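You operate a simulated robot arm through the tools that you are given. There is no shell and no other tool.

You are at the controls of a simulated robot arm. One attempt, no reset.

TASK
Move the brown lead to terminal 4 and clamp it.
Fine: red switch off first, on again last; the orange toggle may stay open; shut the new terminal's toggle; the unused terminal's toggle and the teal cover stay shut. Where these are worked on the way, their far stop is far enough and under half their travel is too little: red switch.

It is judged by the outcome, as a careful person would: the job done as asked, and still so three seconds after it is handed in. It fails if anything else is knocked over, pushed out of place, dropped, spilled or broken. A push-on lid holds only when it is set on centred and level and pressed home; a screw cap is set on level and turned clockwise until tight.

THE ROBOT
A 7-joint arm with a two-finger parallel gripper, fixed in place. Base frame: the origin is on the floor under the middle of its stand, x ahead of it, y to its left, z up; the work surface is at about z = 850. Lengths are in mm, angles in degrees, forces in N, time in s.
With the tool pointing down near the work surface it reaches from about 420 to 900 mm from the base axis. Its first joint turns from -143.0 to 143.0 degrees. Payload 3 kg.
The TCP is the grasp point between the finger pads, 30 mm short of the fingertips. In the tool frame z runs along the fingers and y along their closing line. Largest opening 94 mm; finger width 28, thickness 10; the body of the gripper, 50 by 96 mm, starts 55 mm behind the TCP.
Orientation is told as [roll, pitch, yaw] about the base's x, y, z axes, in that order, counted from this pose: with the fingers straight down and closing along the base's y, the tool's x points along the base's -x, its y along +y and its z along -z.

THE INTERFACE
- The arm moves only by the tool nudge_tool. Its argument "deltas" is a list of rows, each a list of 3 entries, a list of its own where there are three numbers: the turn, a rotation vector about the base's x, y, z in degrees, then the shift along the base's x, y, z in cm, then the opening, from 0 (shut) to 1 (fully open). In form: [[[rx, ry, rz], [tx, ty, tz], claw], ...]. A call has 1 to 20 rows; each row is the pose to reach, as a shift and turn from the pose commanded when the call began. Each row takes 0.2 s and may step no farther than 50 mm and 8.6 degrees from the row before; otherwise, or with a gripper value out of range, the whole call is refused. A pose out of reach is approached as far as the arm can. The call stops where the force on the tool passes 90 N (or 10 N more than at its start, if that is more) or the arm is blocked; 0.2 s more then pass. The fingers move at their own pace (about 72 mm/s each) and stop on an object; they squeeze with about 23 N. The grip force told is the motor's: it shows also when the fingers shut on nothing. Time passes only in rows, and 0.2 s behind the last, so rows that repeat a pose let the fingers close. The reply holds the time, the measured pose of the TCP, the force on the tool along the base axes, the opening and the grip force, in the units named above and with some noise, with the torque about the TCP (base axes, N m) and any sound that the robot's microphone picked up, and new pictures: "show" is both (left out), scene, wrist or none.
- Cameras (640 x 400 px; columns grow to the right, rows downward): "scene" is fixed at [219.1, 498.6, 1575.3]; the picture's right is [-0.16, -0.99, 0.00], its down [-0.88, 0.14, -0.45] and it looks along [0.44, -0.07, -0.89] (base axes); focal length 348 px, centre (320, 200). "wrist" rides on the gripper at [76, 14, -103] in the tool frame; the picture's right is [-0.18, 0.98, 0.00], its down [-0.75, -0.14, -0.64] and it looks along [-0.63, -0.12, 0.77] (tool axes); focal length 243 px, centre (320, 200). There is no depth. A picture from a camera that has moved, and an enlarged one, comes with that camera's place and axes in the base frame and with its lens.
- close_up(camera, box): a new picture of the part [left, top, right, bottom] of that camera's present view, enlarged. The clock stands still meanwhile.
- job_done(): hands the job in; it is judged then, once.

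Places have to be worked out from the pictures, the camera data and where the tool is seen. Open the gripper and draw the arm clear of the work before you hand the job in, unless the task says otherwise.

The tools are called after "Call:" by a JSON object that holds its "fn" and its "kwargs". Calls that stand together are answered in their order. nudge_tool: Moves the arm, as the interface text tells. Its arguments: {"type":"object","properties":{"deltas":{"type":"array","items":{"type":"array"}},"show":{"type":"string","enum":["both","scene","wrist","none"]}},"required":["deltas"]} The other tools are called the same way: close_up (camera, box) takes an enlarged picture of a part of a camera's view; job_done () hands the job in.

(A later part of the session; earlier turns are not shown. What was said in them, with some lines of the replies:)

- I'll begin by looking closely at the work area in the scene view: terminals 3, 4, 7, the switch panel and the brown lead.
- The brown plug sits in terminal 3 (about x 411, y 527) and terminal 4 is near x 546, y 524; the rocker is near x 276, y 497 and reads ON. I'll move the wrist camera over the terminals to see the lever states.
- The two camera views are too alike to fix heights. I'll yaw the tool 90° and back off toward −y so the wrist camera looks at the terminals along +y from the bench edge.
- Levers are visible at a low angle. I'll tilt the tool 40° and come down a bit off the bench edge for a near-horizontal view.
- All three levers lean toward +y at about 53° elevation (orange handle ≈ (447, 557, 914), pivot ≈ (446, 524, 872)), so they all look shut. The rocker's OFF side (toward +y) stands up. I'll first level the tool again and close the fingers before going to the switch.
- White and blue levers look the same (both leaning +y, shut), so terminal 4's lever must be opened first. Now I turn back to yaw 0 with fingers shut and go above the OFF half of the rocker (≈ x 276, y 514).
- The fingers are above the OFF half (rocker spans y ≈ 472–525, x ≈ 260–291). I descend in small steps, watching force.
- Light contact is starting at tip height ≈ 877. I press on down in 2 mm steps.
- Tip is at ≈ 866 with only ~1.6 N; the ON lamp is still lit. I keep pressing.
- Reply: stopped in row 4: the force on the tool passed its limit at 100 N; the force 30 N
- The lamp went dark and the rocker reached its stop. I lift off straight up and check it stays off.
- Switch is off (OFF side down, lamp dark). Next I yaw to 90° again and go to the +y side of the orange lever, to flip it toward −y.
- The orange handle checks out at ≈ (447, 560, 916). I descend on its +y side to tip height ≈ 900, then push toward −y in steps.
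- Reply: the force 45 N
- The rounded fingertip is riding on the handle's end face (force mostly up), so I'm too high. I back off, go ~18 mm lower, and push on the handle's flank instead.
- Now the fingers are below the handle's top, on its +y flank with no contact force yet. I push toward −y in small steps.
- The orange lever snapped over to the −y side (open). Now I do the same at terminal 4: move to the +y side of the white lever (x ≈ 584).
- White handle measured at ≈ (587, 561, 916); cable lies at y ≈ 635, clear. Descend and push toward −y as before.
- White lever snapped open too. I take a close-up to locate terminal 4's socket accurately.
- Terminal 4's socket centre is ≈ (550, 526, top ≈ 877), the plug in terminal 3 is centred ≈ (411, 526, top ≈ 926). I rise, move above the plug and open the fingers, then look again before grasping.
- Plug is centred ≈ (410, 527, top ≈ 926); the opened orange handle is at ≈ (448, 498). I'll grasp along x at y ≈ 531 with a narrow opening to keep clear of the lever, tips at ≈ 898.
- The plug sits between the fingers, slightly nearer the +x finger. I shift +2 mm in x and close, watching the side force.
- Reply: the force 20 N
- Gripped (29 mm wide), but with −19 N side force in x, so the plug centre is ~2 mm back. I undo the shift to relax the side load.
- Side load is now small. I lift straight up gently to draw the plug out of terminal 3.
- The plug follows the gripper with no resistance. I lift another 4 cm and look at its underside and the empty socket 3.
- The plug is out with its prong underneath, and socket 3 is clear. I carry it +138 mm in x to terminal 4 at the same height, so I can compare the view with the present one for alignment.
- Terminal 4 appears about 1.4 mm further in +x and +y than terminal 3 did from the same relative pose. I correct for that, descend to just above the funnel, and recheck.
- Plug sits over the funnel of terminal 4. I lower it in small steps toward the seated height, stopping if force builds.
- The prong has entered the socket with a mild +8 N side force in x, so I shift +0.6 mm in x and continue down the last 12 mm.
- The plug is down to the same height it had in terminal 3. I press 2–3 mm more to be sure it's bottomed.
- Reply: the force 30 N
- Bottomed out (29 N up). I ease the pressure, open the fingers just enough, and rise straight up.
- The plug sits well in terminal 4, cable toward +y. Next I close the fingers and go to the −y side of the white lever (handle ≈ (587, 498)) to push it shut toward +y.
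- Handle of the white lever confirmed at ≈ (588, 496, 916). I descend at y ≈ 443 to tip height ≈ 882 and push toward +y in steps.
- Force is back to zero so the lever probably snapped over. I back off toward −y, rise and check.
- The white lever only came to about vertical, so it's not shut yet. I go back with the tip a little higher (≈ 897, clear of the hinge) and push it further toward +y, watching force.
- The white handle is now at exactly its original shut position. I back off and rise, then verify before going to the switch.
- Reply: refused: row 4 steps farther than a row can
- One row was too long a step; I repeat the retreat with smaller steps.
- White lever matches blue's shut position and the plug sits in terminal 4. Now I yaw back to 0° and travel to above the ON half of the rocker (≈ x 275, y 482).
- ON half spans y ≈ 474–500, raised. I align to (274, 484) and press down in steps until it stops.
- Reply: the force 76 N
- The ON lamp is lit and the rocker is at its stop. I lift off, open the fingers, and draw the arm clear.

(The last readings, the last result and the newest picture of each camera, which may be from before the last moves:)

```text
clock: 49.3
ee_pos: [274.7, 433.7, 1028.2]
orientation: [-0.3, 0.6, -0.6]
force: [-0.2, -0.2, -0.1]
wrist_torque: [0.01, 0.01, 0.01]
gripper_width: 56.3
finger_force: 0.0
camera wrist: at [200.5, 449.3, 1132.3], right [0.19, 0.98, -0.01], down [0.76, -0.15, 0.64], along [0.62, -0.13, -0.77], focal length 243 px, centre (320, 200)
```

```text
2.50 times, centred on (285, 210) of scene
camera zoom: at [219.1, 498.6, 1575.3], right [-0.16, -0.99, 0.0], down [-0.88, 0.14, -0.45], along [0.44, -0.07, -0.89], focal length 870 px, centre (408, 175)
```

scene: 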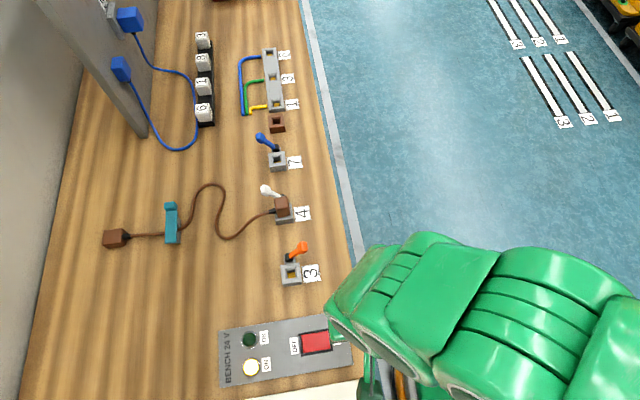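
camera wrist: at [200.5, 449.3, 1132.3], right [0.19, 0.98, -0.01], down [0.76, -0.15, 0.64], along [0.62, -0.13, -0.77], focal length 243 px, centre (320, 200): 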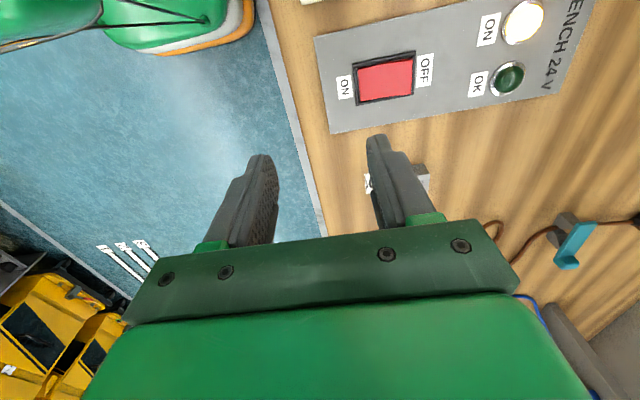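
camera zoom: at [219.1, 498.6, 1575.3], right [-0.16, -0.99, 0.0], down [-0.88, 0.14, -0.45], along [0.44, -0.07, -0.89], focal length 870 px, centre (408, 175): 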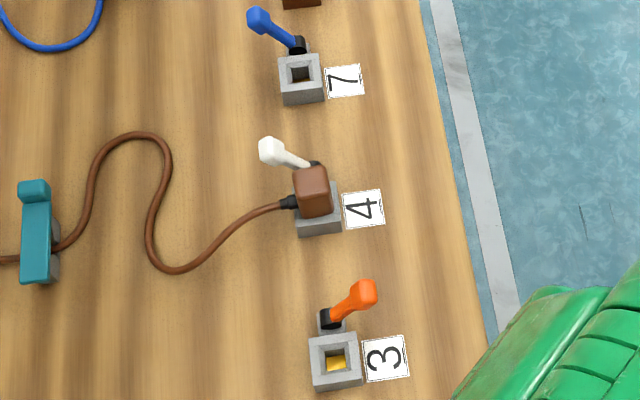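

The ON lamp is lit and the rocker's ON side is down. I'll draw the arm further back, wait a moment, and check whether the OK lamp changes and the state of the plug.

Call:
{"fn": "nudge_tool", "kwargs": {"deltas": [[[0, 0, 0], [2, -3, 2], 1], [[0, 0, 0], [5, -6, 4], 1], [[0, 0, 0], [8, -9, 6], 1], [[0, 0, 0], [11, -11, 8], 1], [[0, 0, 0], [11, -11, 8], 1], [[0, 0, 0], [11, -11, 8], 1], [[0, 0, 0], [11, -11, 8], 1], [[0, 0, 0], [11, -11, 8], 1], [[0, 0, 0], [11, -11, 8], 1], [[0, 0, 0], [11, -11, 8], 1]]}}

Call:
{"fn": "close_up", "kwargs": {"camera": "scene", "box": [210, 300, 370, 400]}}

Call:
{"fn": "close_up", "kwargs": {"camera": "scene", "box": [250, 170, 330, 230]}}

```text
clock: 51.5
ee_pos: [382.1, 323.2, 1111.2]
orientation: [0.2, -0.1, -0.2]
force: [0.2, 0.4, -0.5]
wrist_torque: [-0.04, -0.01, -0.01]
gripper_width: 94.1
finger_force: 0.0
camera wrist: at [306.0, 337.6, 1215.4], right [0.19, 0.98, 0.0], down [0.75, -0.14, 0.64], along [0.63, -0.12, -0.77], focal length 243 px, centre (320, 200)
```

scene: 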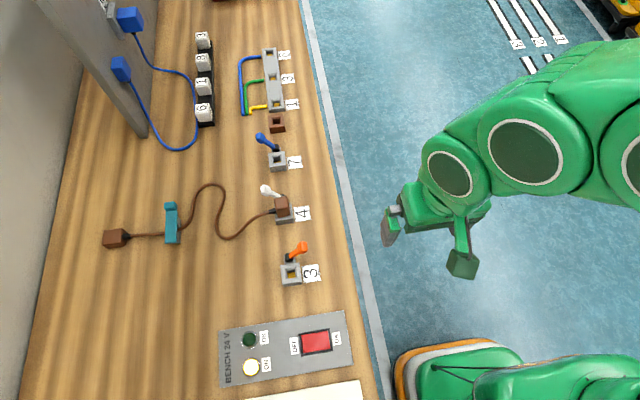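
wrist: 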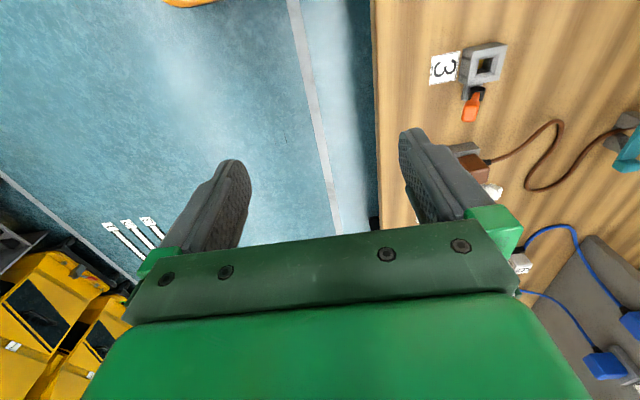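

```text
4.00 times, centred on (290, 350) of scene
camera zoom: at [219.1, 498.6, 1575.3], right [-0.16, -0.99, 0.0], down [-0.88, 0.14, -0.45], along [0.44, -0.07, -0.89], focal length 1392 px, centre (440, -400)
```

zoom: 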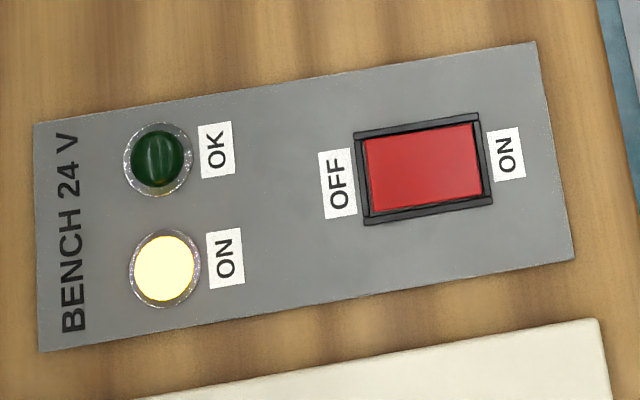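

```text
6.67 times, centred on (290, 200) of scene
camera zoom: at [219.1, 498.6, 1575.3], right [-0.16, -0.99, 0.0], down [-0.88, 0.14, -0.45], along [0.44, -0.07, -0.89], focal length 2320 px, centre (520, 200)
```

zoom: 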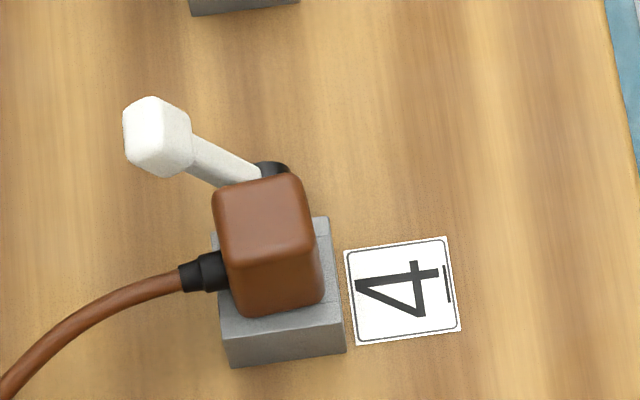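

Everything matches except the OK lamp stays dark (as at the start). To be sure the plug is fully seated and clamped, I'll take a low side view of terminal 4 from off the bench edge.

Call:
{"fn": "nudge_tool", "kwargs": {"deltas": [[[0, 0, 8.2], [2, 0.7, 0], 0.6], [[0, 0, 16.4], [4, 1.4, 0], 0.2], [[0, 0, 24.6], [6, 2.1, 0], 0], [[0, 0, 32.8], [8, 2.8, 0], 0], [[0, 0, 41], [10, 3.5, 0], 0], [[0, 0, 49.2], [12, 4.2, 0], 0], [[0, 0, 57.4], [14, 4.9, 0], 0], [[0, 0, 65.6], [16, 5.6, 0], 0], [[0, 0, 73.8], [18, 6.3, 0], 0], [[0, 0, 82], [20, 7, 0], 0], [[0, 0, 90], [22.7, 7.0, 0], 0]], "show": "none"}}

Call:
{"fn": "nudge_tool", "kwargs": {"deltas": [[[8, 0, 0], [0, 0, -3], 0], [[16, 0, 0], [0, 0, -6], 0], [[24, 0, 0], [0, 0, -9], 0], [[32, 0, 0], [0, 0, -12], 0], [[40, 0, 0], [0, 0, -16], 0]]}}

Call:
{"fn": "close_up", "kwargs": {"camera": "wrist", "box": [290, 60, 470, 220]}}

```text
clock: 53.9
ee_pos: [611.2, 394.9, 1115.7]
orientation: [0.2, -0.1, 89.9]
force: [0.5, -0.7, -0.8]
wrist_torque: [0.02, 0.01, 0.0]
gripper_width: 0.0
finger_force: 22.4
```

```text
clock: 55.1
ee_pos: [608.5, 394.3, 952.6]
orientation: [0.3, -40.2, 89.9]
force: [0.5, 0.1, -0.2]
wrist_torque: [-0.01, 0.02, 0.02]
gripper_width: 0.0
finger_force: 23.0
camera wrist: at [596.2, 271.5, 983.0], right [-0.98, 0.14, 0.12], down [0.14, 0.16, 0.98], along [0.12, 0.98, -0.18], focal length 243 px, centre (320, 200)
```

scene: 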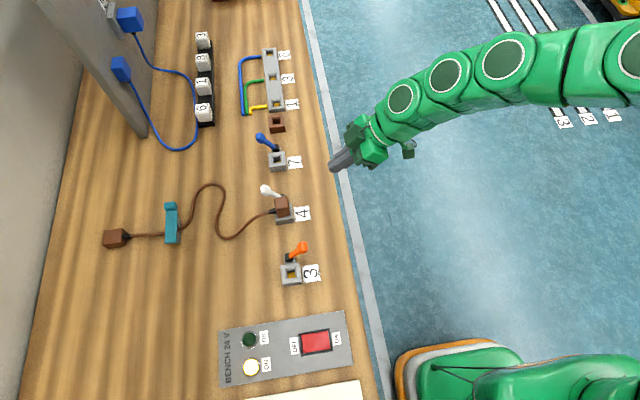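
wrist: 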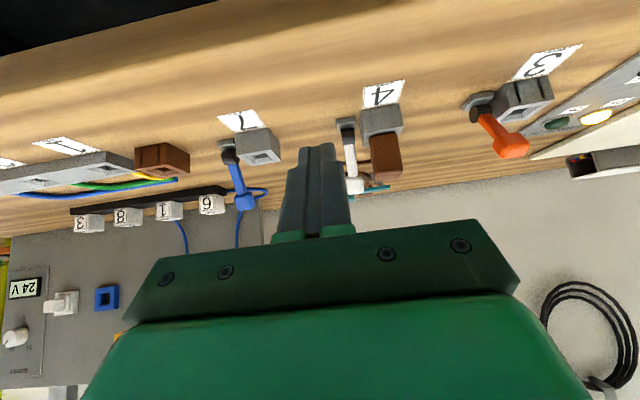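

```text
2.50 times, centred on (380, 140) of wrist
camera zoom: at [596.2, 271.5, 983.0], right [-0.98, 0.14, 0.12], down [0.14, 0.16, 0.98], along [0.12, 0.98, -0.18], focal length 606 px, centre (170, 350)
```

zoom: 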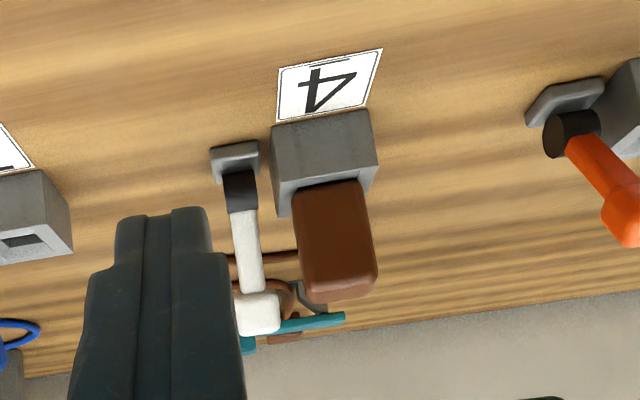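

Side view: plug top at z ≈ 926, the same depth it had in terminal 3, and the white lever matches its original shut angle. All is in place, so I level the tool, open the gripper and draw the arm clear.

Call:
{"fn": "nudge_tool", "kwargs": {"deltas": [[[-8, 0, 0], [0, -1, 3], 0.3], [[-16, 0, 0], [0, -2, 6], 0.6], [[-24, 0, 0], [0, -3, 9], 1], [[-32, 0, 0], [0, -4, 12], 1], [[-40, 0, 0], [0, -5, 15], 1], [[-40, 0, 0], [-3, -5, 16], 1], [[-40, 0, 0], [-3, -5, 16], 1]]}}

Call:
{"fn": "close_up", "kwargs": {"camera": "scene", "box": [90, 100, 370, 275]}}

Call:
{"fn": "close_up", "kwargs": {"camera": "scene", "box": [150, 180, 250, 260]}}

```text
clock: 56.7
ee_pos: [580.5, 345.0, 1112.2]
orientation: [0.1, -0.1, 89.9]
force: [0.0, 0.7, 0.9]
wrist_torque: [0.0, 0.02, -0.03]
gripper_width: 94.1
finger_force: 0.1
camera wrist: at [567.2, 269.1, 1216.3], right [-0.98, 0.19, 0.0], down [0.14, 0.75, 0.64], along [0.12, 0.63, -0.77], focal length 243 px, centre (320, 200)
```

scene: 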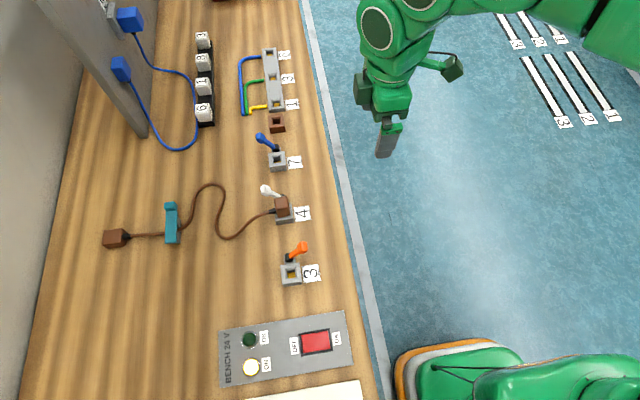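
wrist: 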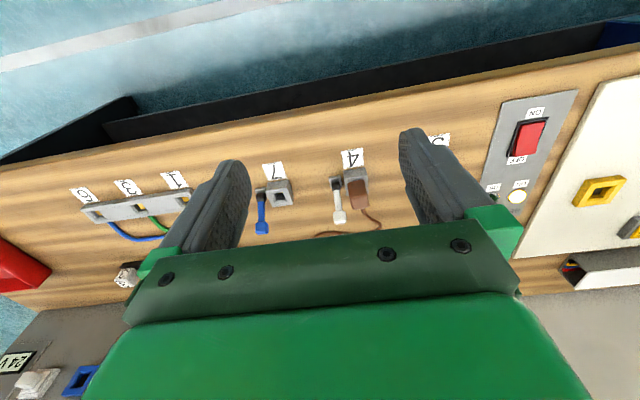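

```text
2.29 times, centred on (230, 188) of scene
camera zoom: at [219.1, 498.6, 1575.3], right [-0.16, -0.99, 0.0], down [-0.88, 0.14, -0.45], along [0.44, -0.07, -0.89], focal length 796 px, centre (526, 229)
```

zoom: 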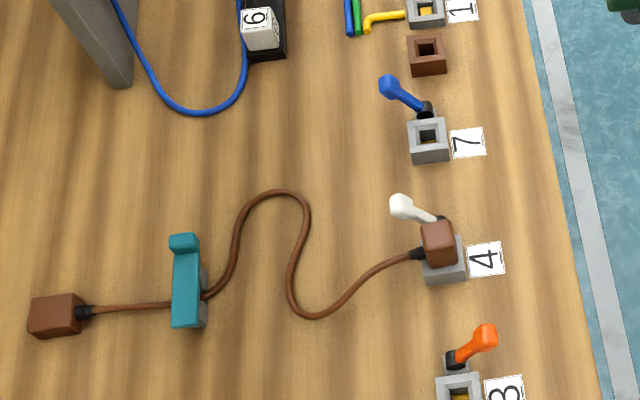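

```text
5.00 times, centred on (200, 220) of scene
camera zoom: at [219.1, 498.6, 1575.3], right [-0.16, -0.99, 0.0], down [-0.88, 0.14, -0.45], along [0.44, -0.07, -0.89], focal length 1740 px, centre (920, 100)
```

zoom: 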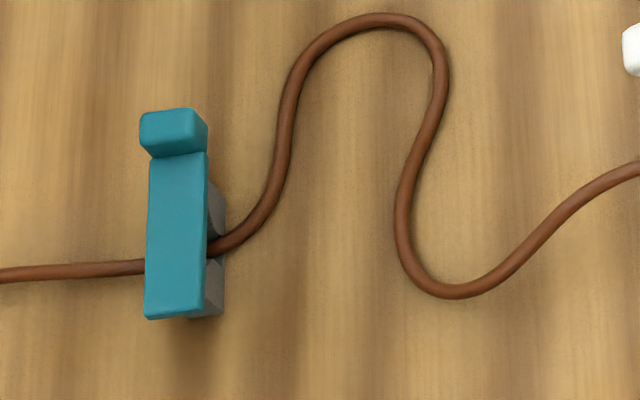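

The brown lead is seated in terminal 4 with the white toggle shut. The blue toggle and teal cover are unchanged, the orange toggle is open, the red switch is on with its lamp lit, and the arm is clear with the gripper open. I hand the job in.

Call:
{"fn": "job_done", "kwargs": {}}

```text
The job is handed in.
```

The brown lead is now in terminal 4 with the white toggle shut on it, and I've handed the job in.

- **Switch:** I turned the red switch off before touching anything else and back on last. Its ON lamp is lit and the rocker sits as it did at the start.
- **Lead:** In a low side view the plug sits at the same height it had in terminal 3. The white lever is back at its original shut angle. It stopped at upright on the first push, so I pushed it a second time to close it fully.
- **Other parts:** The orange toggle is left open. The blue toggle and the teal cover were not touched and still look shut, and nothing else on the bench appears moved.
- **Arm:** It is drawn back off the bench with the gripper open.

The green OK lamp on the panel stayed dark after power came back. It was also dark at the start, and the task doesn't mention it, so I left it.
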